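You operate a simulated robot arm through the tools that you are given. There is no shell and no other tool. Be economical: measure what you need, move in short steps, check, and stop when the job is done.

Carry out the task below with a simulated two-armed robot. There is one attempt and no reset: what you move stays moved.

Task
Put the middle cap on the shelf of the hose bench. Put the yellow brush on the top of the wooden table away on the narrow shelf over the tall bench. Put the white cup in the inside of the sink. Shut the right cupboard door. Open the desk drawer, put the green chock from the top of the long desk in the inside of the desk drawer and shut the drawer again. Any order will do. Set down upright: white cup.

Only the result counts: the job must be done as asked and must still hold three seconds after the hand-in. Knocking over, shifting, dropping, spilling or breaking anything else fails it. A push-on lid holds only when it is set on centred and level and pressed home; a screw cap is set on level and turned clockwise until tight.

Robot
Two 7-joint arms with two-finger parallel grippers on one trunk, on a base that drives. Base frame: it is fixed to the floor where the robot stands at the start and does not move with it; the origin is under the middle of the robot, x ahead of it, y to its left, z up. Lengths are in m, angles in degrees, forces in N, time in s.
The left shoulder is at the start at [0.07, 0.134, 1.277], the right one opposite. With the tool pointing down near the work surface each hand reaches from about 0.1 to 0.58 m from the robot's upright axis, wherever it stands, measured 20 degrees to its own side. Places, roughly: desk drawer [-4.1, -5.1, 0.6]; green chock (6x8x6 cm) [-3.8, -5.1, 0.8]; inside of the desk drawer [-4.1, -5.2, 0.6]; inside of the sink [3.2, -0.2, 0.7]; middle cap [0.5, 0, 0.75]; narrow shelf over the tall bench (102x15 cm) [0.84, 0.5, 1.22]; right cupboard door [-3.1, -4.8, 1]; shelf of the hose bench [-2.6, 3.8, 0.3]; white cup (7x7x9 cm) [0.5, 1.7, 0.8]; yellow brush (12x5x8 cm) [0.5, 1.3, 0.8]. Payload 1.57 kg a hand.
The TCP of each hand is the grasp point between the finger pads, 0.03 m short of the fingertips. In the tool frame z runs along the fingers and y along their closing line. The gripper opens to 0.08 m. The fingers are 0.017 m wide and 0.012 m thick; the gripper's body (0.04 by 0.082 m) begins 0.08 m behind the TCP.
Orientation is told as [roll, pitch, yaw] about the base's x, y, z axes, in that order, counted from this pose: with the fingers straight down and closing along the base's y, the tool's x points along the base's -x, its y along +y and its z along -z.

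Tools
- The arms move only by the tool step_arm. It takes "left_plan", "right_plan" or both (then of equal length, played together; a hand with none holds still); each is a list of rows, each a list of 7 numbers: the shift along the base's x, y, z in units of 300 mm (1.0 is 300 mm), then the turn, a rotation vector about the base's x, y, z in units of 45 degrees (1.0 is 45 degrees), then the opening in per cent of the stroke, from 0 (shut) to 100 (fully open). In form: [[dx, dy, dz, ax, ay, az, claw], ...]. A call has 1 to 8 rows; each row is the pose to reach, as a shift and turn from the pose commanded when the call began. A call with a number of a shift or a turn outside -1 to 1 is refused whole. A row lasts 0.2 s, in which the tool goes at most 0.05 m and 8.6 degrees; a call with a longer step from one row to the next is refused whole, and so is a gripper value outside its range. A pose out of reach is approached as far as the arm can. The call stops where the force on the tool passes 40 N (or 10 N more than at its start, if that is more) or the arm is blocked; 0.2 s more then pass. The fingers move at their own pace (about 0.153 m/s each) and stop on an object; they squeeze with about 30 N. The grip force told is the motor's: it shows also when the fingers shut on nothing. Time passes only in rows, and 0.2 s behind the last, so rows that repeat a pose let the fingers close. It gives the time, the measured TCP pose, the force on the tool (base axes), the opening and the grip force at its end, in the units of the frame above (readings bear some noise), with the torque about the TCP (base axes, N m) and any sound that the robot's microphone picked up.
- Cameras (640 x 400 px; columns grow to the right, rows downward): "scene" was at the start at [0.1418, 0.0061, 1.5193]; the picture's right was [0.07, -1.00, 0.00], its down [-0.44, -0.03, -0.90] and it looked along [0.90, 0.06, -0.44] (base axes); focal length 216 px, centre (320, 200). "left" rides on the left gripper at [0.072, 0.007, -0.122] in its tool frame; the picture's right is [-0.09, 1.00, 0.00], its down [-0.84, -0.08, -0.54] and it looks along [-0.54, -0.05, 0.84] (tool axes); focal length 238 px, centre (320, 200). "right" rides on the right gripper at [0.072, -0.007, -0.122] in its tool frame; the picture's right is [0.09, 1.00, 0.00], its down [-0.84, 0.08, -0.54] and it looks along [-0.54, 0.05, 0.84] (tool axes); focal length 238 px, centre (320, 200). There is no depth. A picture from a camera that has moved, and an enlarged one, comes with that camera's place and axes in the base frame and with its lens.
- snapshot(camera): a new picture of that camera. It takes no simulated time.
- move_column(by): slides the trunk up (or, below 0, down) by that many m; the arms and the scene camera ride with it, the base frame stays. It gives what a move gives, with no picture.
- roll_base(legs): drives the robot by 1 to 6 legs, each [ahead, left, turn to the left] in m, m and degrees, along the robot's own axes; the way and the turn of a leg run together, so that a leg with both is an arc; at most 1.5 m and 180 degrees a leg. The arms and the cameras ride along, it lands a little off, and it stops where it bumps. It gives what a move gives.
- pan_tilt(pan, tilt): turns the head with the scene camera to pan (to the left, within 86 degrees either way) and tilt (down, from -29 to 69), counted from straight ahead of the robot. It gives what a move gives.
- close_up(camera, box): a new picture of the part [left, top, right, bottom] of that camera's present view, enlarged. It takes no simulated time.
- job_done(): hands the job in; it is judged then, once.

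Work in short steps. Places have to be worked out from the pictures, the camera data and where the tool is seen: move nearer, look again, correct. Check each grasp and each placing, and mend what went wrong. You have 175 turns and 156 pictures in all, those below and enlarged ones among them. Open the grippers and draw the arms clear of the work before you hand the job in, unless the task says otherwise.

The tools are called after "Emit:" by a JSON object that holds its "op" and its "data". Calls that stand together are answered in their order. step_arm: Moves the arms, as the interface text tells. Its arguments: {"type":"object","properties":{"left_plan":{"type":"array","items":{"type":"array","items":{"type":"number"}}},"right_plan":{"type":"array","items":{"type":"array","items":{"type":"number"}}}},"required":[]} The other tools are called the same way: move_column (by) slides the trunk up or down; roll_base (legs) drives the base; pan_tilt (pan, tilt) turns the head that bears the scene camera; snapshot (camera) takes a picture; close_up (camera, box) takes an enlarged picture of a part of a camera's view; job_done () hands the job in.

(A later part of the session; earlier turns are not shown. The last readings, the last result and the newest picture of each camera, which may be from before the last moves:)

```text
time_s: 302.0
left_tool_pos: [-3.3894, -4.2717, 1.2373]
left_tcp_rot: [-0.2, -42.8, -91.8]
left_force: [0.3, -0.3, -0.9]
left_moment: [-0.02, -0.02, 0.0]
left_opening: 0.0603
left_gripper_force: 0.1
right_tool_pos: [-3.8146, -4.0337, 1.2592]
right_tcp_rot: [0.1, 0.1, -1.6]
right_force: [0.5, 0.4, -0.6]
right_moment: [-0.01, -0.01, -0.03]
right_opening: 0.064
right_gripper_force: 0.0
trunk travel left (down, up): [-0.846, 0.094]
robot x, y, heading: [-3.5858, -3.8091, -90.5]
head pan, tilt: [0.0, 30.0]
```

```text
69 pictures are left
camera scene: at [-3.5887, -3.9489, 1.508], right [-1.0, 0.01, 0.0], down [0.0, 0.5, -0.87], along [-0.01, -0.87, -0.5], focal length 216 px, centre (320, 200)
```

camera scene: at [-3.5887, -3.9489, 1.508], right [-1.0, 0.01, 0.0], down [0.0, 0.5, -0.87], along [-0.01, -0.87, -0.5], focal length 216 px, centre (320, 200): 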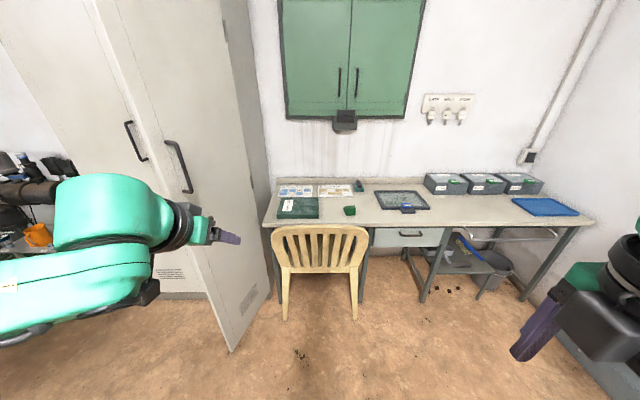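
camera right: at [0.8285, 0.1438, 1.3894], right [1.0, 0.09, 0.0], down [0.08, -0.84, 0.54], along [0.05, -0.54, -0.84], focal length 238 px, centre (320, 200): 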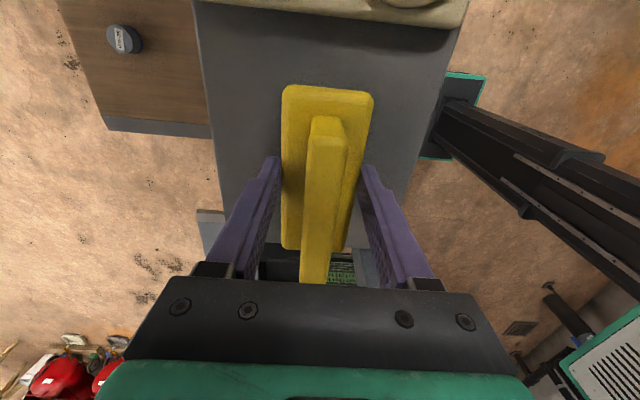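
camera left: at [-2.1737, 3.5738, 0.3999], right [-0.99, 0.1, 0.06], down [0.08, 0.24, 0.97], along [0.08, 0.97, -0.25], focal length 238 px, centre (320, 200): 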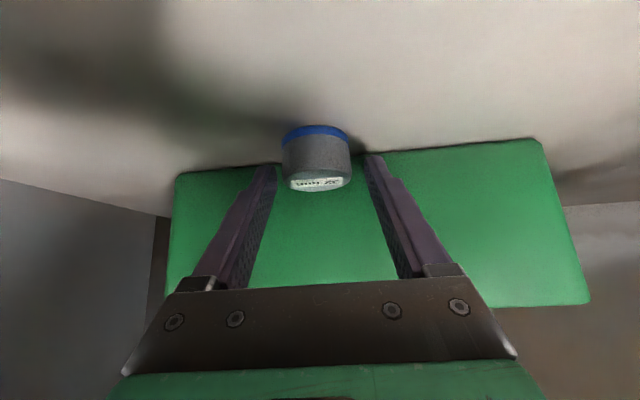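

Good view: hinge ≈[-3.24,-4.99], free edge ≈[-3.08,-4.62] (66° open). I'll close the left gripper, bring it to the outer (west) side of the door, then push +x and finally −y.

Emit:
{"op": "step_arm", "data": {"left_plan": [[0, 0, 0, 0, 0, 0, 0], [0, 0, 0, 0, 0, 0, 0]]}}

Emit:
{"op": "roll_base", "data": {"legs": [[0.42, 0.1, 0.5]]}}

Emit:
{"op": "pan_tilt", "data": {"pan": 20, "tilt": 35}}

Emit:
{"op": "snapshot", "data": {"camera": "scene"}}

```text
time_s: 302.6
left_tool_pos: [-3.3879, -4.2706, 1.2362]
left_tcp_rot: [-0.3, -42.9, -91.8]
left_force: [-0.1, -0.4, 0.8]
left_moment: [-0.02, -0.02, -0.02]
left_opening: 0.0
left_gripper_force: 21.2
right_tool_pos: [-3.816, -4.0324, 1.2581]
right_tcp_rot: [0.0, 0.2, -1.6]
right_force: [0.8, 0.6, 0.6]
right_moment: [0.0, -0.01, 0.02]
right_opening: 0.0639
right_gripper_force: 0.1
trunk travel left (down, up): [-0.846, 0.094]
robot x, y, heading: [-3.5857, -3.8113, -90.8]
head pan, tilt: [0.0, 30.0]
```

```text
time_s: 305.3
left_tool_pos: [-3.2843, -4.6918, 1.238]
left_tcp_rot: [-0.1, -43.1, -91.1]
left_force: [0.6, 0.8, 0.3]
left_moment: [-0.01, 0.01, -0.01]
left_opening: 0.0
left_gripper_force: 21.7
right_tool_pos: [-3.715, -4.4579, 1.2583]
right_tcp_rot: [0.0, 0.1, -0.8]
right_force: [-0.4, 0.4, -0.4]
right_moment: [0.01, 0.03, 0.02]
right_opening: 0.064
right_gripper_force: 0.0
trunk travel left (down, up): [-0.846, 0.094]
robot x, y, heading: [-3.489, -4.2318, -90.1]
head pan, tilt: [0.0, 30.0]
```

```text
time_s: 306.1
left_tool_pos: [-3.2839, -4.6933, 1.2362]
left_tcp_rot: [-0.2, -42.9, -91.2]
left_force: [0.1, -0.7, -0.3]
left_moment: [-0.01, 0.0, 0.02]
left_opening: 0.0
left_gripper_force: 21.5
right_tool_pos: [-3.7152, -4.461, 1.2585]
right_tcp_rot: [0.1, 0.2, -0.8]
right_force: [-0.1, -0.9, -0.3]
right_moment: [0.01, 0.03, 0.01]
right_opening: 0.0643
right_gripper_force: 0.1
trunk travel left (down, up): [-0.846, 0.094]
robot x, y, heading: [-3.4895, -4.2338, -89.7]
head pan, tilt: [20.0, 35.0]
```

```text
68 pictures are left
camera scene: at [-3.4588, -4.366, 1.5001], right [-0.94, -0.35, 0.0], down [-0.2, 0.54, -0.82], along [0.28, -0.77, -0.57], focal length 216 px, centre (320, 200)
```

scene: 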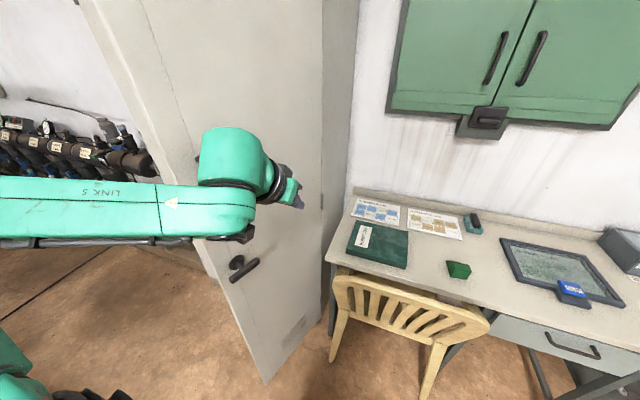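

Hand is on the door's outer side. Strafe left 0.18 m to push, then check.

Emit:
{"op": "roll_base", "data": {"legs": [[0, 0.2, 0]]}}

Emit:
{"op": "snapshot", "data": {"camera": "scene"}}

```text
time_s: 307.7
left_tool_pos: [-3.0869, -4.6927, 1.238]
left_tcp_rot: [0.0, -42.9, -91.3]
left_force: [-1.2, -0.4, 0.7]
left_moment: [0.01, -0.03, 0.04]
left_opening: 0.0
left_gripper_force: 21.1
right_tool_pos: [-3.5159, -4.459, 1.2587]
right_tcp_rot: [0.1, 0.0, -0.9]
right_force: [0.3, -0.5, 1.4]
right_moment: [0.0, -0.04, 0.01]
right_opening: 0.064
right_gripper_force: 0.0
trunk travel left (down, up): [-0.846, 0.094]
robot x, y, heading: [-3.29, -4.2276, -89.6]
head pan, tilt: [20.0, 35.0]
```

```text
67 pictures are left
camera scene: at [-3.2622, -4.3645, 1.5003], right [-0.94, -0.34, 0.0], down [-0.2, 0.54, -0.82], along [0.28, -0.77, -0.57], focal length 216 px, centre (320, 200)
```

scene: 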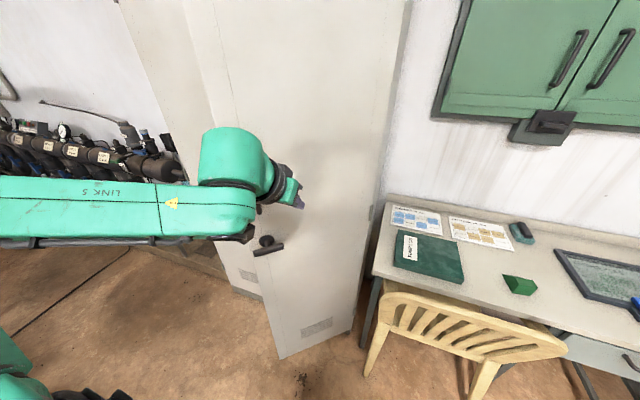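

Door rotated to ~35°. Shift 6 cm more left and then push ahead.

Emit:
{"op": "roll_base", "data": {"legs": [[0, 0.06, 0], [0.2, 0, 0]]}}

Emit:
{"op": "snapshot", "data": {"camera": "scene"}}

```text
time_s: 309.9
left_tool_pos: [-3.0231, -4.8861, 1.2387]
left_tcp_rot: [-0.1, -43.2, -91.2]
left_force: [-0.8, 0.4, 0.0]
left_moment: [-0.03, -0.02, 0.0]
left_opening: 0.0002
left_gripper_force: 20.9
right_tool_pos: [-3.4541, -4.6543, 1.2607]
right_tcp_rot: [-0.3, 0.1, -0.8]
right_force: [0.2, -0.4, -0.2]
right_moment: [-0.04, 0.0, -0.02]
right_opening: 0.0639
right_gripper_force: 0.0
trunk travel left (down, up): [-0.846, 0.094]
robot x, y, heading: [-3.2274, -4.4313, -90.0]
head pan, tilt: [20.0, 35.0]
```

```text
66 pictures are left
camera scene: at [-3.1983, -4.5578, 1.5008], right [-0.94, -0.35, 0.0], down [-0.2, 0.54, -0.82], along [0.28, -0.77, -0.57], focal length 216 px, centre (320, 200)
```

scene: 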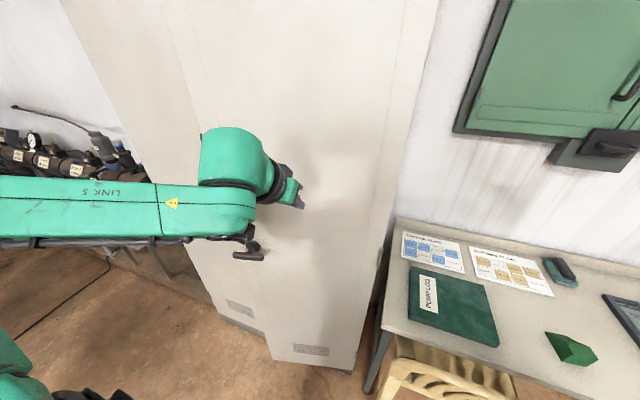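

Nearly closed. Finish with the arm pushing −y gently.

Emit:
{"op": "step_arm", "data": {"left_plan": [[0, -0.06, 0, 0, 0, 0, 0], [0, -0.12, 0, 0, 0, 0, 0], [0, -0.17, 0, 0, 0, 0, 0], [0, -0.22, 0, 0, 0, 0, 0], [0, -0.27, 0, 0, 0, 0, 0], [0, -0.32, 0, 0, 0, 0, 0]]}}

Emit:
{"op": "snapshot", "data": {"camera": "scene"}}

```text
time_s: 311.3
left_tool_pos: [-3.0228, -4.9886, 1.2363]
left_tcp_rot: [-0.2, -42.8, -91.2]
left_force: [0.1, -0.3, -0.1]
left_moment: [0.02, -0.02, 0.02]
left_opening: 0.0
left_gripper_force: 21.4
right_tool_pos: [-3.4534, -4.6591, 1.2582]
right_tcp_rot: [-0.1, 0.1, -0.9]
right_force: [-0.1, 0.0, -0.6]
right_moment: [0.03, 0.03, 0.01]
right_opening: 0.064
right_gripper_force: 0.0
trunk travel left (down, up): [-0.846, 0.094]
robot x, y, heading: [-3.2218, -4.4313, -89.7]
head pan, tilt: [20.0, 35.0]
```

```text
65 pictures are left
camera scene: at [-3.1973, -4.5656, 1.5], right [-0.94, -0.35, 0.0], down [-0.2, 0.54, -0.82], along [0.28, -0.77, -0.57], focal length 216 px, centre (320, 200)
```

scene: 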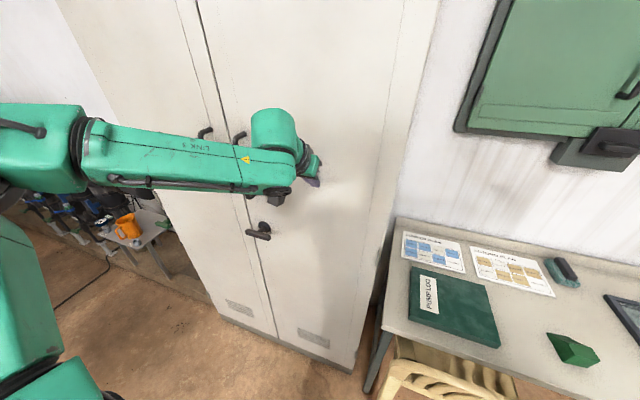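

Almost flush. Push on until firm resistance.

Emit:
{"op": "step_arm", "data": {"left_plan": [[0, -0.03, 0, 0, 0, 0, 0], [0, -0.06, 0, 0, 0, 0, 0], [0, -0.09, 0, 0, 0, 0, 0], [0, -0.12, 0, 0, 0, 0, 0], [0, -0.15, 0, 0, 0, 0, 0]]}}

Emit:
{"op": "snapshot", "data": {"camera": "scene"}}

```text
time_s: 312.1
left_tool_pos: [-3.0225, -4.9948, 1.2381]
left_tcp_rot: [-0.2, -42.6, -91.0]
left_force: [0.1, 26.6, 9.3]
left_moment: [0.21, -0.23, 0.02]
left_opening: 0.0
left_gripper_force: 20.7
right_tool_pos: [-3.4521, -4.6457, 1.2625]
right_tcp_rot: [-0.7, 0.1, -0.7]
right_force: [0.3, 0.2, 0.7]
right_moment: [-0.01, -0.01, -0.02]
right_opening: 0.0639
right_gripper_force: 0.0
trunk travel left (down, up): [-0.846, 0.094]
robot x, y, heading: [-3.2267, -4.4285, -89.9]
head pan, tilt: [20.0, 35.0]
stopped in row 3 (left hand): the force on the tool passed its limit (the readings are from after the stop); the commanded pose is now the measured one
```

```text
64 pictures are left
camera scene: at [-3.1973, -4.5472, 1.502], right [-0.94, -0.35, 0.0], down [-0.2, 0.53, -0.82], along [0.28, -0.77, -0.57], focal length 216 px, centre (320, 200)
```

scene: 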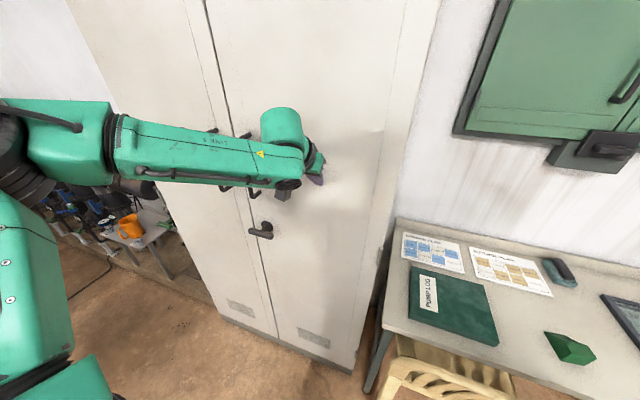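

Door is firmly shut. Pull the hand back and back away, then check the door.

Emit:
{"op": "step_arm", "data": {"left_plan": [[0, 0.1, 0, 0, 0, 0, 0], [0, 0.25, 0, 0, 0, 0, 0], [0, 0.4, 0, 0, 0, 0, 0]]}}

Emit:
{"op": "roll_base", "data": {"legs": [[-0.4, 0, 0], [0, -0.55, 0]]}}

Emit:
{"op": "snapshot", "data": {"camera": "scene"}}

```text
time_s: 312.9
left_tool_pos: [-3.0222, -4.8844, 1.233]
left_tcp_rot: [-0.4, -42.2, -90.9]
left_force: [0.8, 0.4, -0.5]
left_moment: [0.01, -0.02, 0.0]
left_opening: 0.0
left_gripper_force: 21.1
right_tool_pos: [-3.4523, -4.6547, 1.2594]
right_tcp_rot: [-0.2, 0.2, -0.8]
right_force: [0.1, -0.3, 1.0]
right_moment: [-0.03, 0.0, -0.03]
right_opening: 0.0639
right_gripper_force: 0.0
trunk travel left (down, up): [-0.846, 0.094]
robot x, y, heading: [-3.2238, -4.4268, -89.6]
head pan, tilt: [20.0, 35.0]
```

```text
time_s: 318.2
left_tool_pos: [-3.5783, -4.4855, 1.232]
left_tcp_rot: [-0.5, -42.0, -91.3]
left_force: [-0.3, 0.1, 0.7]
left_moment: [-0.01, -0.03, 0.01]
left_opening: 0.0
left_gripper_force: 21.7
right_tool_pos: [-4.006, -4.2533, 1.2592]
right_tcp_rot: [-0.1, 0.2, -1.1]
right_force: [0.0, -0.1, 0.0]
right_moment: [0.0, 0.01, -0.01]
right_opening: 0.0639
right_gripper_force: 0.1
trunk travel left (down, up): [-0.846, 0.094]
robot x, y, heading: [-3.7816, -4.0216, -90.2]
head pan, tilt: [20.0, 35.0]
```

```text
63 pictures are left
camera scene: at [-3.7505, -4.159, 1.5002], right [-0.94, -0.34, 0.0], down [-0.2, 0.54, -0.82], along [0.28, -0.77, -0.57], focal length 216 px, centre (320, 200)
```

scene: 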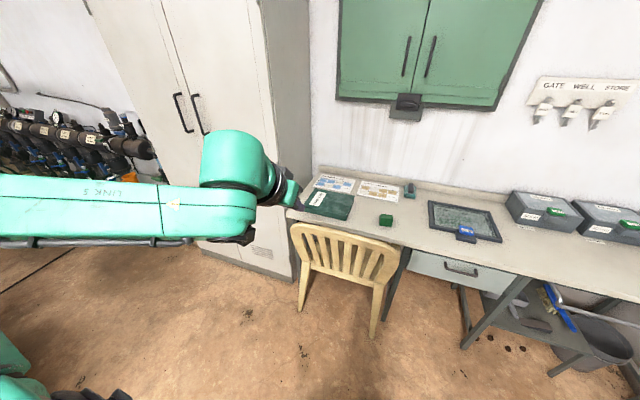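

Door is flush shut. Now inspect the desk: zoom on chock and drawer handle.

Emit:
{"op": "close_up", "data": {"camera": "scene", "box": [340, 180, 436, 240]}}

Emit:
{"op": "close_up", "data": {"camera": "scene", "box": [380, 220, 540, 320]}}

```text
6.67 times, centred on (388, 210) of scene
camera zoom: at [-3.7505, -4.159, 1.5002], right [-0.94, -0.34, 0.0], down [-0.2, 0.54, -0.82], along [0.28, -0.77, -0.57], focal length 1439 px, centre (-133, 133)
```

zoom: 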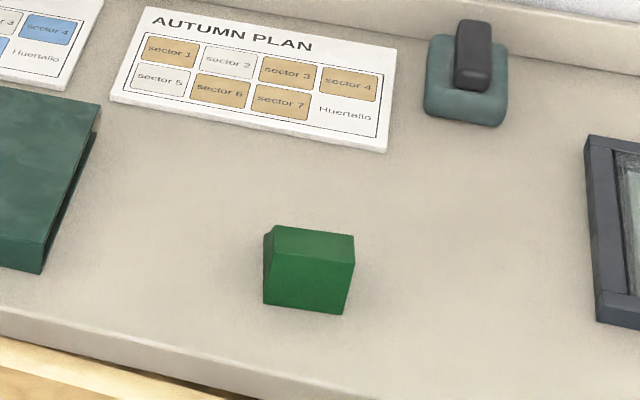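

```text
4.00 times, centred on (460, 270) of scene
camera zoom: at [-3.7505, -4.159, 1.5002], right [-0.94, -0.34, 0.0], down [-0.2, 0.54, -0.82], along [0.28, -0.77, -0.57], focal length 863 px, centre (-240, -80)
```

zoom: 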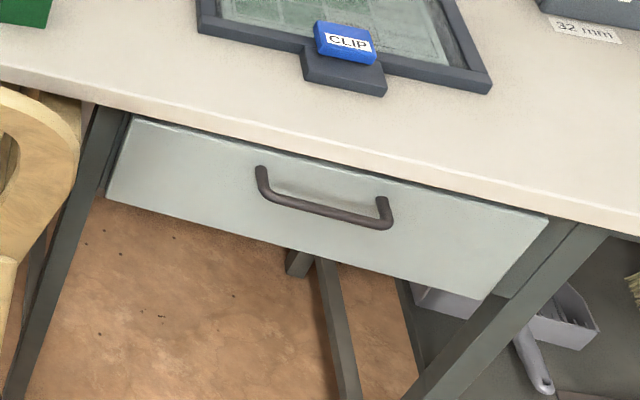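

Plan: take the chock with the left hand, then open the drawer with the right. Drive to face the chock and look with the wrist camera.

Emit:
{"op": "roll_base", "data": {"legs": [[0, -0.2, 0.2], [0.33, 0, 0]]}}

Emit:
{"op": "step_arm", "data": {"left_plan": [[0, 0, 0, 0.15, 0, 0, 100], [0, 0, 0, 0.3, 0, 0, 100], [0, 0, 0, 0.45, 0, 0, 100]]}}

Emit:
{"op": "snapshot", "data": {"camera": "left"}}

Emit:
{"op": "snapshot", "data": {"camera": "scene"}}

```text
time_s: 321.5
left_tool_pos: [-3.7759, -4.8114, 1.2335]
left_tcp_rot: [-0.4, -42.2, -90.9]
left_force: [1.5, -0.3, -0.2]
left_moment: [0.01, -0.02, 0.02]
left_opening: 0.0
left_gripper_force: 21.1
right_tool_pos: [-4.204, -4.5826, 1.2598]
right_tcp_rot: [-0.2, 0.0, -0.9]
right_force: [0.3, 0.2, 0.2]
right_moment: [-0.05, -0.02, 0.0]
right_opening: 0.064
right_gripper_force: 0.1
trunk travel left (down, up): [-0.846, 0.094]
robot x, y, heading: [-3.9786, -4.36, -89.8]
head pan, tilt: [20.0, 35.0]
```

```text
time_s: 322.3
left_tool_pos: [-3.7765, -4.8148, 1.231]
left_tcp_rot: [-0.6, -21.6, -90.8]
left_force: [0.1, -0.3, 0.2]
left_moment: [0.02, 0.02, 0.02]
left_opening: 0.0798
left_gripper_force: 0.0
right_tool_pos: [-4.2051, -4.586, 1.2581]
right_tcp_rot: [0.0, 0.0, -0.8]
right_force: [0.9, -0.4, -0.6]
right_moment: [0.03, 0.01, 0.02]
right_opening: 0.064
right_gripper_force: 0.2
trunk travel left (down, up): [-0.846, 0.094]
robot x, y, heading: [-3.9849, -4.3593, -89.8]
head pan, tilt: [20.0, 35.0]
```

```text
60 pictures are left
camera left: at [-3.7653, -4.7049, 1.3163], right [0.99, -0.1, 0.02], down [-0.08, -0.58, 0.81], along [-0.07, -0.81, -0.58], focal length 238 px, centre (320, 200)
```

left: 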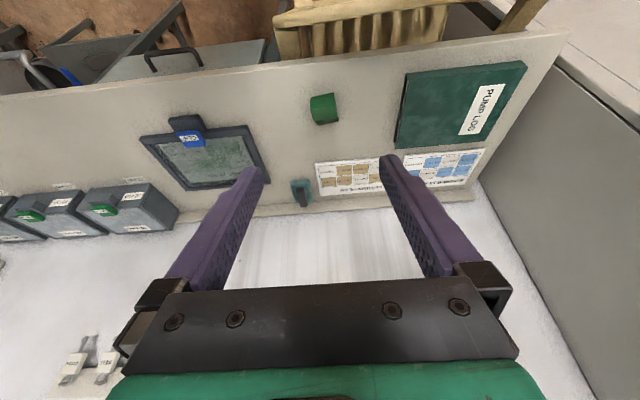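

```text
59 pictures are left
camera scene: at [-3.9499, -4.4913, 1.5], right [-0.94, -0.35, 0.0], down [-0.2, 0.54, -0.82], along [0.28, -0.77, -0.57], focal length 216 px, centre (320, 200)
```

scene: 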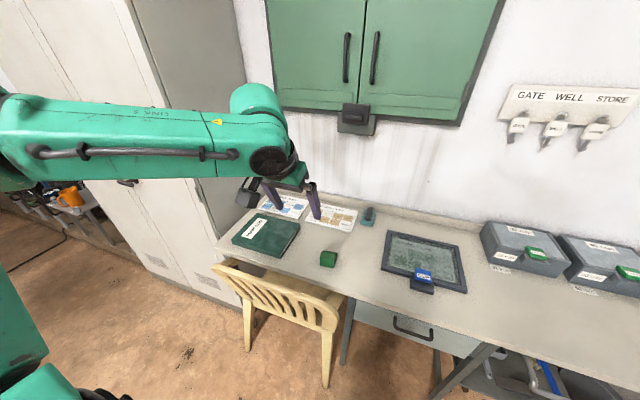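

Emit:
{"op": "close_up", "data": {"camera": "left", "box": [272, 78, 368, 138]}}

Emit:
{"op": "close_up", "data": {"camera": "scene", "box": [280, 228, 376, 288]}}

```text
6.67 times, centred on (320, 108) of left
camera zoom: at [-3.7653, -4.7049, 1.3163], right [0.99, -0.1, 0.02], down [-0.08, -0.58, 0.81], along [-0.07, -0.81, -0.58], focal length 1589 px, centre (320, 813)
```

zoom: 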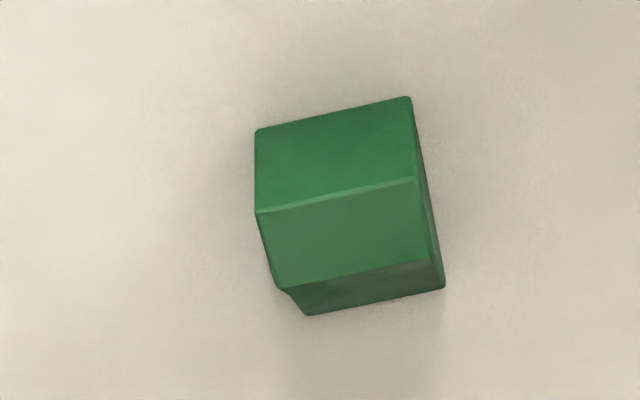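

```text
6.67 times, centred on (328, 258) of scene
camera zoom: at [-3.9499, -4.4913, 1.5], right [-0.94, -0.35, 0.0], down [-0.2, 0.54, -0.82], along [0.28, -0.77, -0.57], focal length 1439 px, centre (267, -187)
```

zoom: 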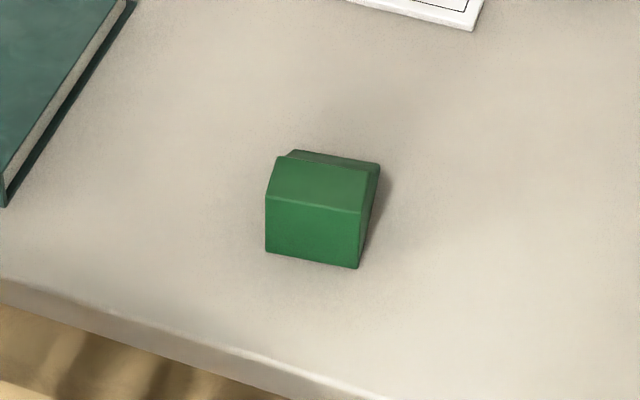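

Chock: centre ≈[-3.776,-5.045,0.83], top 0.86, desk top 0.80, lateral axis turned +7°. Drive 0.14 m closer, lower the trunk 0.28 m and turn the hand 8°.

Emit:
{"op": "roll_base", "data": {"legs": [[0.14, 0, 0]]}}

Emit:
{"op": "move_column", "data": {"by": -0.28}}

Emit:
{"op": "step_arm", "data": {"left_plan": [[0, -0.05, 0, 0, 0, 0.09, 100], [0, -0.1, 0, 0, 0, 0.175, 100]]}}

Emit:
{"op": "snapshot", "data": {"camera": "left"}}

Emit:
{"op": "snapshot", "data": {"camera": "scene"}}

```text
time_s: 323.7
left_tool_pos: [-3.775, -4.9513, 1.2324]
left_tcp_rot: [-0.6, -21.9, -90.7]
left_force: [-0.8, -0.4, 1.3]
left_moment: [-0.01, -0.02, -0.02]
left_opening: 0.0799
left_gripper_force: 0.0
right_tool_pos: [-4.2052, -4.723, 1.2594]
right_tcp_rot: [-0.1, 0.0, -0.7]
right_force: [-0.4, 0.3, -0.5]
right_moment: [-0.01, 0.0, -0.02]
right_opening: 0.064
right_gripper_force: 0.1
trunk travel left (down, up): [-0.846, 0.094]
robot x, y, heading: [-3.9791, -4.495, -89.9]
head pan, tilt: [20.0, 35.0]
```

```text
time_s: 326.5
left_tool_pos: [-3.7746, -4.9539, 0.952]
left_tcp_rot: [-0.6, -21.9, -90.8]
left_force: [0.2, 0.3, -0.4]
left_moment: [-0.03, 0.02, -0.01]
left_opening: 0.0801
left_gripper_force: 0.0
right_tool_pos: [-4.2035, -4.7246, 0.9792]
right_tcp_rot: [-0.1, 0.1, -0.9]
right_force: [-0.2, 0.4, 0.5]
right_moment: [0.0, 0.0, 0.01]
right_opening: 0.0639
right_gripper_force: 0.0
trunk travel left (down, up): [-0.566, 0.374]
robot x, y, heading: [-3.9815, -4.495, -89.6]
head pan, tilt: [20.0, 35.0]
```

```text
time_s: 327.1
left_tool_pos: [-3.7758, -4.9843, 0.9511]
left_tcp_rot: [-0.6, -21.7, -82.9]
left_force: [0.6, -0.3, -0.1]
left_moment: [0.02, -0.03, 0.01]
left_opening: 0.0797
left_gripper_force: 0.0
right_tool_pos: [-4.2051, -4.7245, 0.9796]
right_tcp_rot: [-0.2, 0.1, -0.8]
right_force: [0.0, 0.3, -0.8]
right_moment: [0.03, 0.03, -0.01]
right_opening: 0.0642
right_gripper_force: 0.1
trunk travel left (down, up): [-0.566, 0.374]
robot x, y, heading: [-3.9842, -4.497, -89.8]
head pan, tilt: [20.0, 35.0]
```

```text
56 pictures are left
camera left: at [-3.7813, -4.8735, 1.0363], right [1.0, 0.03, 0.02], down [0.0, -0.58, 0.81], along [0.04, -0.81, -0.58], focal length 238 px, centre (320, 200)
```

left: 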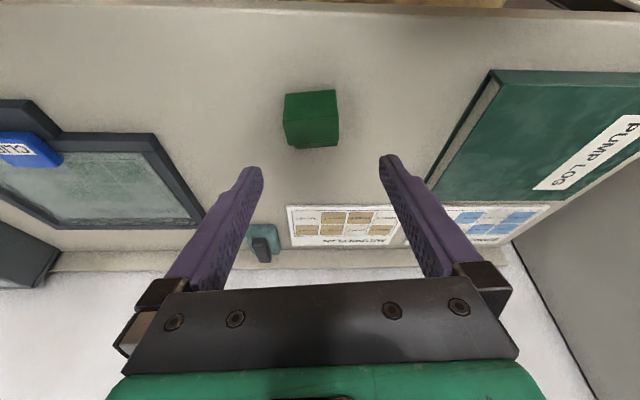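

```text
55 pictures are left
camera scene: at [-3.9495, -4.6301, 1.2201], right [-0.94, -0.35, 0.0], down [-0.2, 0.54, -0.82], along [0.28, -0.77, -0.57], focal length 216 px, centre (320, 200)
```

scene: 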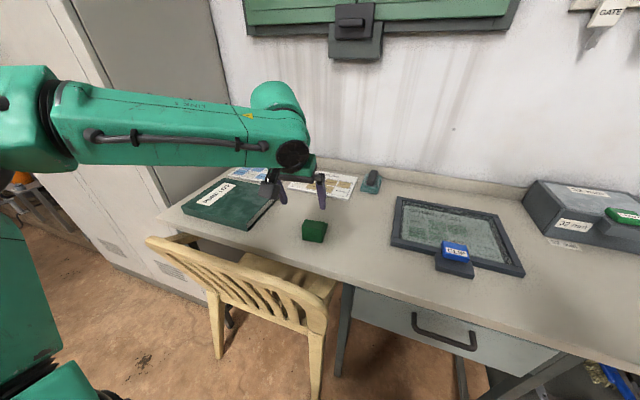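

Aligned. Descend along the tool axis around the chock and close.

Emit:
{"op": "step_arm", "data": {"left_plan": [[-0.01, -0.04, -0.1, 0, 0, 0, 100], [-0.017, -0.08, -0.2, 0, 0, 0, 100], [-0.017, -0.125, -0.29, 0, 0, 0, 100], [-0.017, -0.165, -0.38, 0, 0, 0, 100]]}}

Emit:
{"op": "snapshot", "data": {"camera": "left"}}

```text
time_s: 328.1
left_tool_pos: [-3.7804, -5.0351, 0.8364]
left_tcp_rot: [-0.7, -21.7, -82.9]
left_force: [-0.3, -0.4, -0.7]
left_moment: [0.04, 0.02, 0.03]
left_opening: 0.0801
left_gripper_force: 0.0
right_tool_pos: [-4.2053, -4.7239, 0.9794]
right_tcp_rot: [0.0, 0.2, -0.7]
right_force: [-0.4, 0.2, -1.1]
right_moment: [0.02, -0.01, -0.01]
right_opening: 0.0639
right_gripper_force: 0.0
trunk travel left (down, up): [-0.566, 0.374]
robot x, y, heading: [-3.9796, -4.4953, -89.6]
head pan, tilt: [20.0, 35.0]
```

```text
54 pictures are left
camera left: at [-3.7855, -4.9237, 0.9218], right [1.0, 0.03, 0.02], down [0.0, -0.58, 0.81], along [0.04, -0.81, -0.58], focal length 238 px, centre (320, 200)
```

left: 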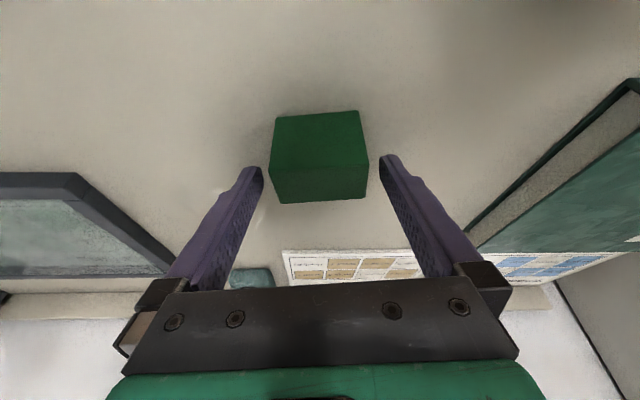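

Centred between the fingers. Close and lift.

Emit:
{"op": "step_arm", "data": {"left_plan": [[0, 0, 0, 0, 0, 0, 0], [0, 0, 0, 0, 0, 0, 0], [0, 0, 0, 0, 0, 0, 0], [0, 0, 0.1, 0, 0, 0, 0], [0, 0, 0.25, 0, 0, 0, 0], [0, 0.05, 0.4, 0, 0, 0, 0], [0, 0.15, 0.5, 0, 0, 0, 0]]}}

Emit:
{"op": "snapshot", "data": {"camera": "left"}}

```text
time_s: 329.7
left_tool_pos: [-3.78, -4.986, 0.9877]
left_tcp_rot: [-0.7, -21.8, -83.0]
left_force: [0.9, -0.2, -3.1]
left_moment: [0.02, 0.0, 0.0]
left_opening: 0.0572
left_gripper_force: 29.7
right_tool_pos: [-4.2035, -4.7223, 0.9791]
right_tcp_rot: [-0.2, 0.2, -0.8]
right_force: [-0.4, 0.6, -1.0]
right_moment: [-0.05, -0.02, -0.01]
right_opening: 0.0638
right_gripper_force: 0.0
trunk travel left (down, up): [-0.566, 0.374]
robot x, y, heading: [-3.9792, -4.494, -89.8]
head pan, tilt: [20.0, 35.0]
```

```text
53 pictures are left
camera left: at [-3.7849, -4.8751, 1.0724], right [1.0, 0.03, 0.02], down [0.0, -0.58, 0.81], along [0.04, -0.81, -0.58], focal length 238 px, centre (320, 200)
```

left: 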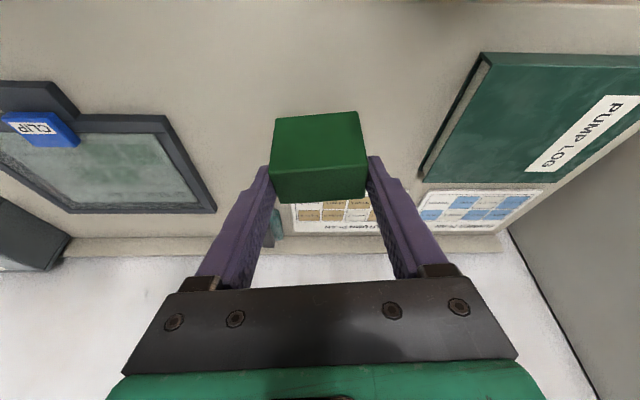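

Chock held. Back off 0.3 m and pitch the right hand to point horizontally forward with fingers closing vertically.

Emit:
{"op": "roll_base", "data": {"legs": [[-0.3, 0, 0]]}}

Emit:
{"op": "step_arm", "data": {"right_plan": [[0, -0.05, 0, -0.17, 0, 0, 60], [0, -0.1, 0, -0.34, 0, 0, 60], [0, -0.15, 0, -0.51, 0, 0, 60], [0, -0.2, -0.05, -0.68, 0, 0, 60], [0, -0.25, -0.1, -0.85, 0, 0, 60], [0, -0.3, -0.15, -1.0, 0, 0, 60]]}}

Emit:
{"op": "step_arm", "data": {"right_plan": [[0, -0.05, -0.05, -0.17, 0, 0, 60], [0, -0.1, -0.1, -0.34, 0, 0, 60], [0, -0.15, -0.2, -0.51, 0, 0, 60], [0, -0.2, -0.3, -0.68, 0, 0, 60], [0, -0.25, -0.4, -0.85, 0, 0, 60], [0, -0.25, -0.5, -1.0, 0, 0, 60]]}}

Emit:
{"op": "snapshot", "data": {"camera": "right"}}

```text
time_s: 331.7
left_tool_pos: [-3.7801, -4.6872, 0.9862]
left_tcp_rot: [-0.7, -21.8, -82.9]
left_force: [0.2, 0.0, -1.5]
left_moment: [0.03, 0.0, -0.02]
left_opening: 0.0573
left_gripper_force: 29.7
right_tool_pos: [-4.2066, -4.423, 0.9787]
right_tcp_rot: [-0.1, 0.2, -0.9]
right_force: [0.2, 0.4, -0.5]
right_moment: [0.0, -0.02, -0.02]
right_opening: 0.064
right_gripper_force: 0.0
trunk travel left (down, up): [-0.566, 0.374]
robot x, y, heading: [-3.9779, -4.1951, -89.7]
head pan, tilt: [20.0, 35.0]
```

```text
time_s: 333.1
left_tool_pos: [-3.7803, -4.6886, 0.9853]
left_tcp_rot: [-0.6, -21.6, -83.0]
left_force: [-0.7, -0.1, -2.8]
left_moment: [0.05, -0.02, 0.0]
left_opening: 0.0578
left_gripper_force: 30.0
right_tool_pos: [-4.2318, -4.6116, 1.0274]
right_tcp_rot: [-44.9, -0.5, -0.6]
right_force: [0.6, -0.2, 0.1]
right_moment: [0.03, -0.02, -0.02]
right_opening: 0.048
right_gripper_force: 0.2
right hand out of reach, approached as far as the arm can: row 1, 2, 3, 4, 5, 6
trunk travel left (down, up): [-0.566, 0.374]
robot x, y, heading: [-3.9787, -4.1944, -89.9]
head pan, tilt: [20.0, 35.0]
```

```text
time_s: 334.5
left_tool_pos: [-3.7825, -4.6868, 0.9868]
left_tcp_rot: [-0.5, -21.7, -83.0]
left_force: [0.2, 0.5, -2.3]
left_moment: [0.04, 0.0, 0.03]
left_opening: 0.0575
left_gripper_force: 30.0
right_tool_pos: [-4.2327, -4.6848, 0.8739]
right_tcp_rot: [-89.5, -1.1, -0.4]
right_force: [0.2, -0.1, 0.0]
right_moment: [0.04, 0.02, -0.09]
right_opening: 0.048
right_gripper_force: 0.0
right hand out of reach, approached as far as the arm can: row 1, 2, 3, 4, 5
trunk travel left (down, up): [-0.566, 0.374]
robot x, y, heading: [-3.9842, -4.1958, -90.0]
head pan, tilt: [20.0, 35.0]
```

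```text
52 pictures are left
camera right: at [-4.3033, -4.5626, 0.8816], right [-0.07, 0.01, -1.0], down [0.84, 0.54, -0.06], along [0.54, -0.84, -0.04], focal length 238 px, centre (320, 200)
```

right: 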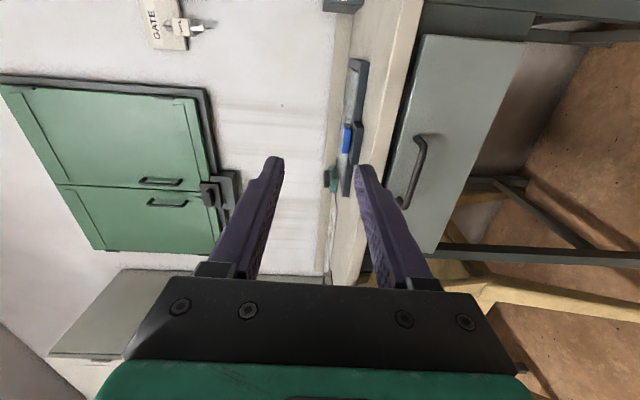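

Handle bar found: x −4.18…−4.07, y≈−4.93, z≈0.704. Align the right hand in x and z first.

Emit:
{"op": "step_arm", "data": {"right_plan": [[0.07, -0.03, -0.11, 0, 0, 0, 60], [0.14, -0.06, -0.22, 0, 0, 0, 60], [0.21, -0.1, -0.33, 0, 0, 0, 60], [0.28, -0.14, -0.44, 0, 0, 0, 60], [0.36, -0.17, -0.565, 0, 0, 0, 60]]}}

Emit:
{"op": "snapshot", "data": {"camera": "right"}}

```text
time_s: 335.7
left_tool_pos: [-3.7818, -4.6871, 0.986]
left_tcp_rot: [-0.7, -21.6, -82.9]
left_force: [-0.5, -0.8, -2.2]
left_moment: [0.07, 0.02, 0.03]
left_opening: 0.0573
left_gripper_force: 30.2
right_tool_pos: [-4.1227, -4.7349, 0.707]
right_tcp_rot: [-90.0, -0.8, -0.2]
right_force: [-0.3, -0.8, 0.9]
right_moment: [0.02, 0.0, 0.0]
right_opening: 0.0481
right_gripper_force: 0.0
trunk travel left (down, up): [-0.566, 0.374]
robot x, y, heading: [-3.9814, -4.1974, -89.9]
head pan, tilt: [20.0, 35.0]
```

```text
51 pictures are left
camera right: at [-4.1936, -4.614, 0.7133], right [-0.08, 0.0, -1.0], down [0.84, 0.54, -0.07], along [0.54, -0.84, -0.04], focal length 238 px, centre (320, 200)
```

right: 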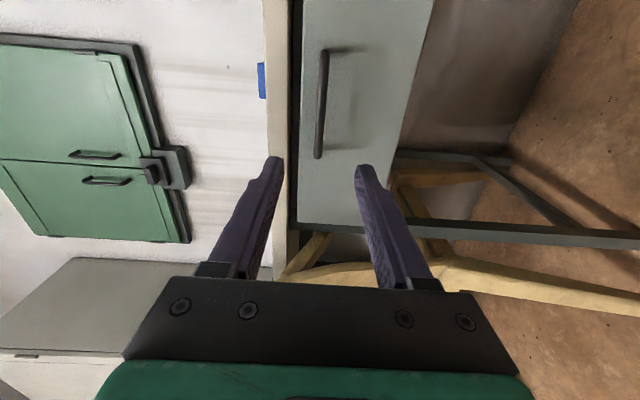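

Bar is level with the fingers. Advance 0.18 m so the fingers straddle the bar.

Emit:
{"op": "step_arm", "data": {"right_plan": [[0, -0.15, 0.003, 0, 0, 0, 60], [0, -0.3, 0.006, 0, 0, 0, 60], [0, -0.42, 0.01, 0, 0, 0, 60], [0, -0.52, 0.01, 0, 0, 0, 60], [0, -0.59, 0.01, 0, 0, 0, 60]]}}

Emit:
{"op": "snapshot", "data": {"camera": "right"}}

```text
time_s: 336.9
left_tool_pos: [-3.7815, -4.6877, 0.9855]
left_tcp_rot: [-0.6, -21.7, -83.0]
left_force: [0.1, 1.1, -2.2]
left_moment: [0.02, -0.02, 0.03]
left_opening: 0.0574
left_gripper_force: 29.5
right_tool_pos: [-4.1213, -4.9108, 0.7088]
right_tcp_rot: [-90.0, -0.9, -0.1]
right_force: [-0.4, 0.5, -0.7]
right_moment: [-0.01, 0.03, 0.01]
right_opening: 0.0479
right_gripper_force: 0.0
trunk travel left (down, up): [-0.566, 0.374]
robot x, y, heading: [-3.9838, -4.1948, -89.7]
head pan, tilt: [20.0, 35.0]
```

```text
50 pictures are left
camera right: at [-4.1934, -4.7903, 0.7164], right [-0.08, 0.0, -1.0], down [0.84, 0.54, -0.06], along [0.54, -0.84, -0.04], focal length 238 px, centre (320, 200)
```

right: 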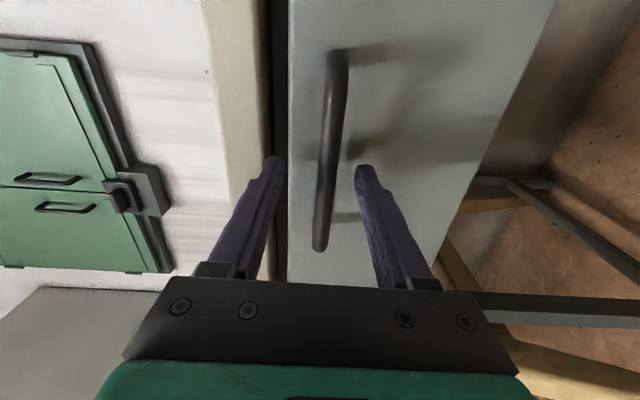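

The bar lies between the fingers near the tips. Advance 12 mm more and close on it.

Emit:
{"op": "step_arm", "data": {"right_plan": [[0, -0.02, 0, 0, 0, 0, 60], [0, -0.04, 0, 0, 0, 0, 60], [0, -0.04, 0, 0, 0, 0, 0], [0, -0.04, 0, 0, 0, 0, 0], [0, -0.04, 0, 0, 0, 0, 0]]}}

Emit:
{"op": "snapshot", "data": {"camera": "right"}}

```text
time_s: 338.1
left_tool_pos: [-3.7815, -4.6875, 0.9851]
left_tcp_rot: [-0.6, -21.5, -83.0]
left_force: [-0.4, 0.1, -2.8]
left_moment: [0.02, 0.01, 0.02]
left_opening: 0.0576
left_gripper_force: 29.7
right_tool_pos: [-4.1232, -4.9243, 0.7065]
right_tcp_rot: [-89.6, -0.9, -0.1]
right_force: [1.8, 9.2, -16.1]
right_moment: [-0.07, 0.45, 0.21]
right_opening: 0.0117
right_gripper_force: 29.0
trunk travel left (down, up): [-0.566, 0.374]
robot x, y, heading: [-3.9823, -4.1938, -89.8]
head pan, tilt: [20.0, 35.0]
```

```text
49 pictures are left
camera right: at [-4.194, -4.8025, 0.7137], right [-0.08, 0.01, -1.0], down [0.84, 0.54, -0.06], along [0.54, -0.84, -0.05], focal length 238 px, centre (320, 200)
```

right: 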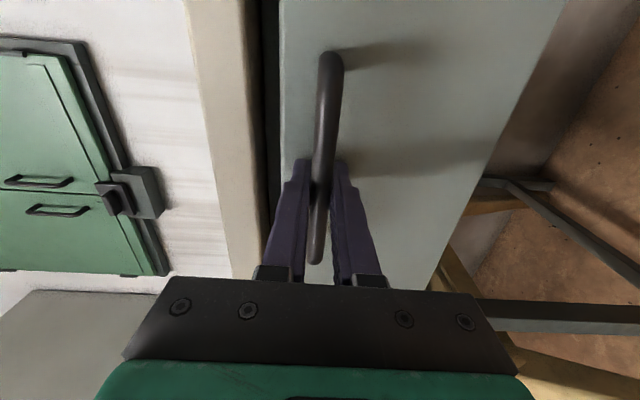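

Bar gripped. Pull the drawer open by driving back 0.24 m.

Emit:
{"op": "roll_base", "data": {"legs": [[-0.24, 0, 0]]}}

Emit:
{"op": "snapshot", "data": {"camera": "scene"}}

Emit:
{"op": "snapshot", "data": {"camera": "left"}}

```text
time_s: 339.9
left_tool_pos: [-3.7822, -4.4505, 0.9832]
left_tcp_rot: [-0.6, -21.5, -83.0]
left_force: [0.1, -0.4, -3.0]
left_moment: [0.01, 0.01, -0.04]
left_opening: 0.0573
left_gripper_force: 30.0
right_tool_pos: [-4.1226, -4.6873, 0.707]
right_tcp_rot: [-89.7, -0.9, -0.1]
right_force: [5.5, -0.6, -20.5]
right_moment: [-0.15, 0.37, 0.08]
right_opening: 0.012
right_gripper_force: 28.7
trunk travel left (down, up): [-0.566, 0.374]
robot x, y, heading: [-3.9827, -3.9553, -89.8]
head pan, tilt: [20.0, 35.0]
```

```text
48 pictures are left
camera scene: at [-3.9504, -4.0928, 1.2196], right [-0.94, -0.34, 0.0], down [-0.2, 0.54, -0.82], along [0.28, -0.77, -0.58], focal length 216 px, centre (320, 200)
```

scene: 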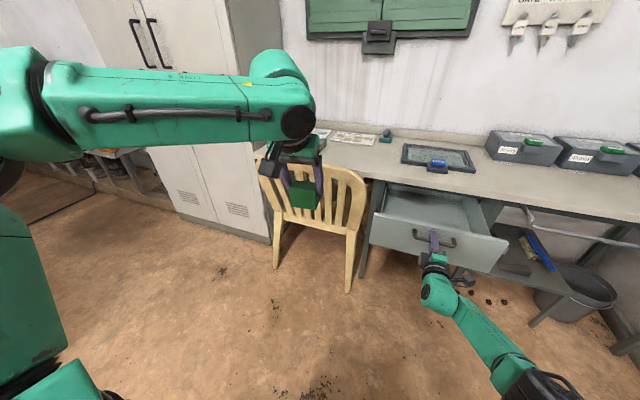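

```text
47 pictures are left
camera left: at [-3.7867, -4.3399, 1.0697], right [1.0, 0.03, 0.02], down [0.0, -0.58, 0.81], along [0.04, -0.81, -0.58], focal length 238 px, centre (320, 200)
```

left: 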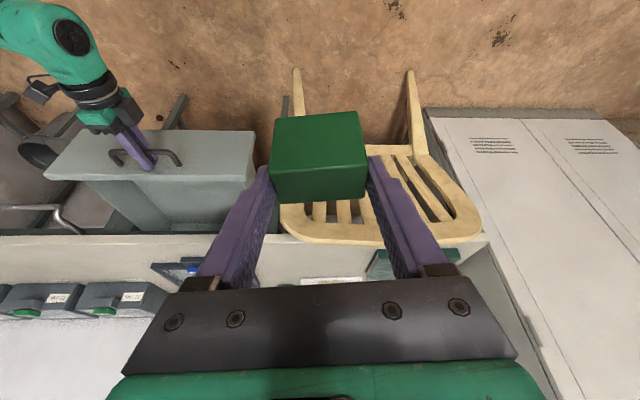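

Drawer is open 0.24 m. Release the handle, back off, and raise/retract the right hand.

Emit:
{"op": "step_arm", "data": {"right_plan": [[0, 0, 0, 0, 0, 0, 60], [0, 0, 0, 0, 0, 0, 60], [0, 0.1, 0, 0, 0, 0, 60], [0, 0.25, 0, 0, 0, 0, 60]]}}

Emit:
{"op": "roll_base", "data": {"legs": [[-0.12, 0, 0]]}}

Emit:
{"op": "step_arm", "data": {"right_plan": [[0, 0.03, 0.15, 0, 0, 0, 60], [0, 0.06, 0.3, 0, 0, 0, 60], [0, 0.09, 0.45, 0, 0, 0, 60], [0, 0.12, 0.6, 0, 0, 0, 60], [0, 0.15, 0.75, 0, 0, 0, 60], [0, 0.18, 0.9, 0, 0, 0, 60]]}}

Emit:
{"op": "pan_tilt", "data": {"pan": -5, "tilt": 35}}

Emit:
{"op": "snapshot", "data": {"camera": "scene"}}

```text
time_s: 340.9
left_tool_pos: [-3.7829, -4.4475, 0.9863]
left_tcp_rot: [-0.6, -21.8, -83.0]
left_force: [-0.6, 0.1, -1.8]
left_moment: [0.0, 0.0, 0.02]
left_opening: 0.0577
left_gripper_force: 30.0
right_tool_pos: [-4.1253, -4.6087, 0.712]
right_tcp_rot: [-90.0, -0.9, -0.1]
right_force: [-0.1, 0.8, 0.2]
right_moment: [0.02, 0.01, -0.03]
right_opening: 0.048
right_gripper_force: 0.1
trunk travel left (down, up): [-0.566, 0.374]
robot x, y, heading: [-3.9812, -3.9527, -89.9]
head pan, tilt: [20.0, 35.0]
```

```text
time_s: 342.1
left_tool_pos: [-3.7817, -4.3299, 0.9853]
left_tcp_rot: [-0.6, -21.7, -83.0]
left_force: [0.3, -0.7, -1.5]
left_moment: [0.01, -0.04, -0.02]
left_opening: 0.0577
left_gripper_force: 30.4
right_tool_pos: [-4.1237, -4.4919, 0.7101]
right_tcp_rot: [-89.8, -0.9, -0.1]
right_force: [0.6, -0.5, -0.2]
right_moment: [-0.02, -0.02, 0.01]
right_opening: 0.0479
right_gripper_force: 0.3
trunk travel left (down, up): [-0.566, 0.374]
robot x, y, heading: [-3.9833, -3.8355, -89.6]
head pan, tilt: [20.0, 35.0]
```

```text
time_s: 343.6
left_tool_pos: [-3.7807, -4.3297, 0.9862]
left_tcp_rot: [-0.6, -21.7, -83.0]
left_force: [1.2, -0.9, -2.4]
left_moment: [0.0, -0.01, 0.0]
left_opening: 0.0575
left_gripper_force: 30.1
right_tool_pos: [-4.1247, -4.4385, 0.9804]
right_tcp_rot: [-89.8, -0.9, 0.0]
right_force: [-0.7, 0.9, 0.1]
right_moment: [-0.01, -0.01, 0.02]
right_opening: 0.0479
right_gripper_force: 0.1
trunk travel left (down, up): [-0.566, 0.374]
robot x, y, heading: [-3.986, -3.8399, -89.7]
head pan, tilt: [20.0, 35.0]
```

```text
time_s: 344.4
left_tool_pos: [-3.7819, -4.3293, 0.9847]
left_tcp_rot: [-0.6, -21.6, -83.1]
left_force: [-1.1, 0.0, -2.2]
left_moment: [0.02, 0.0, -0.01]
left_opening: 0.0578
left_gripper_force: 29.6
right_tool_pos: [-4.1256, -4.4374, 0.9797]
right_tcp_rot: [-89.9, -0.9, 0.1]
right_force: [0.3, 0.3, 0.4]
right_moment: [-0.01, 0.03, -0.02]
right_opening: 0.0479
right_gripper_force: 0.0
trunk travel left (down, up): [-0.566, 0.374]
robot x, y, heading: [-3.9841, -3.8372, -89.8]
head pan, tilt: [-5.0, 35.0]
```

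```text
46 pictures are left
camera scene: at [-3.9888, -3.9757, 1.2201], right [-1.0, 0.08, 0.0], down [0.05, 0.57, -0.82], along [-0.07, -0.82, -0.57], focal length 216 px, centre (320, 200)
```

scene: 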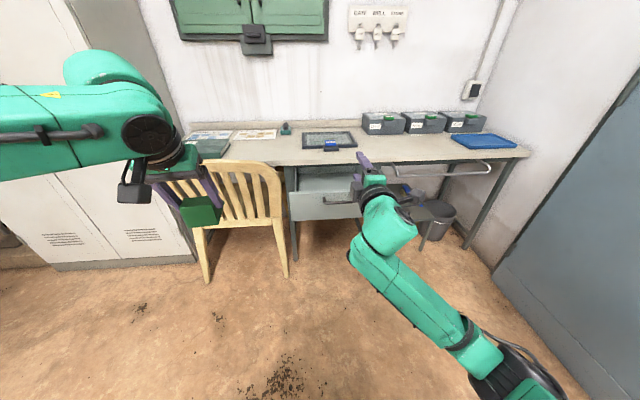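

Drawer stays open. Now turn the left hand vertical and yaw it −90° (so the camera is sideways and clears the drawer front), and move the right hand aside.

Emit:
{"op": "step_arm", "data": {"left_plan": [[0, 0, 0, 0.16, 0, 0, 0], [0, 0, 0, 0.32, 0, 0, 0], [0, 0, 0, 0.475, 0, 0, 0]], "right_plan": [[-0.15, 0, 0.05, 0, 0, 0, 60], [-0.3, 0, 0.1, 0, 0, 0, 60], [-0.45, 0, 0.15, 0, 0, 0, 60]]}}

Emit:
{"op": "step_arm", "data": {"left_plan": [[0, 0, 0, 0, 0, -0.17, 0], [0, 0, 0, 0, 0, -0.34, 0], [0, 0, 0, 0, 0, -0.51, 0], [0, 0, 0, 0, 0, -0.68, 0], [0, 0, 0, 0, 0, -0.85, 0], [0, 0, 0, 0, 0, -1.0, 0]]}}

Emit:
{"op": "step_arm", "data": {"left_plan": [[0, 0, 0, 0, 0, -0.17, 0], [0, 0, 0, 0, 0, -0.34, 0], [0, 0, 0, 0, 0, -0.51, 0], [0, 0, 0, 0, 0, -0.68, 0], [0, 0, 0, 0, 0, -0.85, 0], [0, 0, 0, 0, 0, -1.0, 0]]}}

Emit:
{"op": "roll_base", "data": {"legs": [[0, -0.3, 0], [0.45, 0, 0]]}}

Emit:
{"op": "snapshot", "data": {"camera": "scene"}}

Emit:
{"op": "snapshot", "data": {"camera": "left"}}

```text
time_s: 345.2
left_tool_pos: [-3.7827, -4.3303, 0.9861]
left_tcp_rot: [1.9, -0.3, -83.6]
left_force: [-0.2, 0.1, -2.7]
left_moment: [0.0, -0.01, 0.05]
left_opening: 0.0578
left_gripper_force: 30.2
right_tool_pos: [-4.2596, -4.4386, 1.0263]
right_tcp_rot: [-89.8, -1.0, 0.0]
right_force: [0.2, -0.5, 0.8]
right_moment: [0.02, -0.01, -0.01]
right_opening: 0.0482
right_gripper_force: 0.0
trunk travel left (down, up): [-0.566, 0.374]
robot x, y, heading: [-3.983, -3.8368, -89.9]
head pan, tilt: [-5.0, 35.0]
```

```text
time_s: 346.6
left_tool_pos: [-3.7804, -4.3291, 0.9863]
left_tcp_rot: [1.8, -0.4, -128.5]
left_force: [0.0, 0.2, -3.3]
left_moment: [-0.03, -0.01, 0.0]
left_opening: 0.0577
left_gripper_force: 30.2
right_tool_pos: [-4.2591, -4.437, 1.0268]
right_tcp_rot: [-89.9, -0.9, -0.1]
right_force: [0.0, -0.4, 0.0]
right_moment: [-0.04, -0.03, -0.04]
right_opening: 0.0479
right_gripper_force: 0.1
trunk travel left (down, up): [-0.566, 0.374]
robot x, y, heading: [-3.983, -3.8395, -90.2]
head pan, tilt: [-5.0, 35.0]
```

```text
time_s: 348.0
left_tool_pos: [-3.7806, -4.3296, 0.9856]
left_tcp_rot: [1.9, -0.5, -173.5]
left_force: [0.1, 0.0, -2.0]
left_moment: [-0.01, -0.01, 0.03]
left_opening: 0.0575
left_gripper_force: 30.1
right_tool_pos: [-4.2594, -4.4378, 1.0263]
right_tcp_rot: [-89.9, -0.9, -0.1]
right_force: [0.6, 0.3, -0.1]
right_moment: [0.02, -0.02, -0.02]
right_opening: 0.048
right_gripper_force: 0.1
trunk travel left (down, up): [-0.566, 0.374]
robot x, y, heading: [-3.9762, -3.8332, -89.7]
head pan, tilt: [-5.0, 35.0]
```

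```text
time_s: 352.4
left_tool_pos: [-4.0748, -4.7831, 0.986]
left_tcp_rot: [1.9, -0.6, -173.6]
left_force: [0.2, 0.4, -1.1]
left_moment: [0.04, 0.03, -0.03]
left_opening: 0.0576
left_gripper_force: 30.9
right_tool_pos: [-4.552, -4.8917, 1.0245]
right_tcp_rot: [-89.9, -0.9, 0.0]
right_force: [-0.2, 0.0, 0.1]
right_moment: [0.03, 0.04, 0.04]
right_opening: 0.0479
right_gripper_force: 0.2
trunk travel left (down, up): [-0.566, 0.374]
robot x, y, heading: [-4.2736, -4.2902, -89.9]
head pan, tilt: [-5.0, 35.0]
```

```text
45 pictures are left
camera scene: at [-4.2822, -4.4298, 1.2201], right [-1.0, 0.08, 0.0], down [0.05, 0.57, -0.82], along [-0.07, -0.82, -0.57], focal length 216 px, centre (320, 200)
```

scene: 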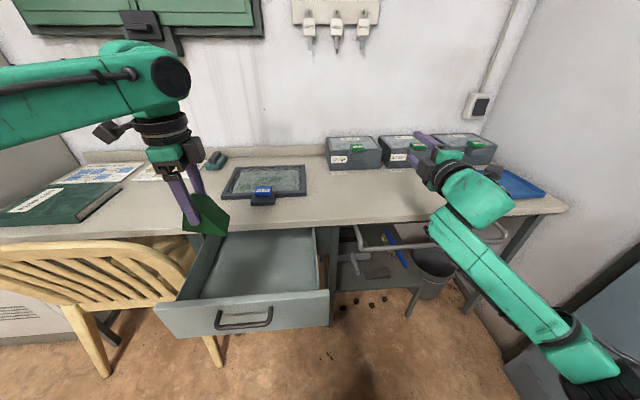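

```text
44 pictures are left
camera left: at [-4.0017, -4.7783, 1.1059], right [0.02, -1.0, 0.03], down [-0.84, 0.0, 0.55], along [-0.55, -0.04, -0.84], focal length 238 px, centre (320, 200)
```

left: 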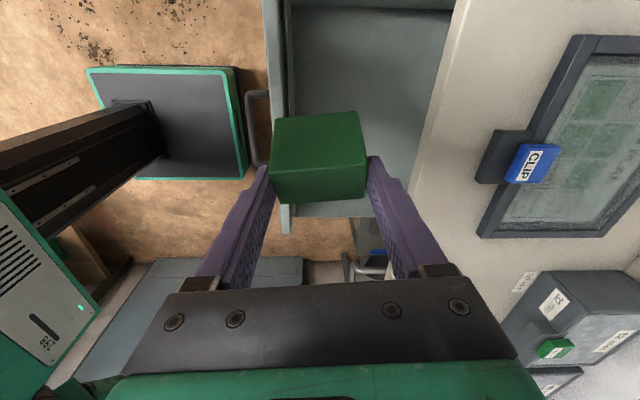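

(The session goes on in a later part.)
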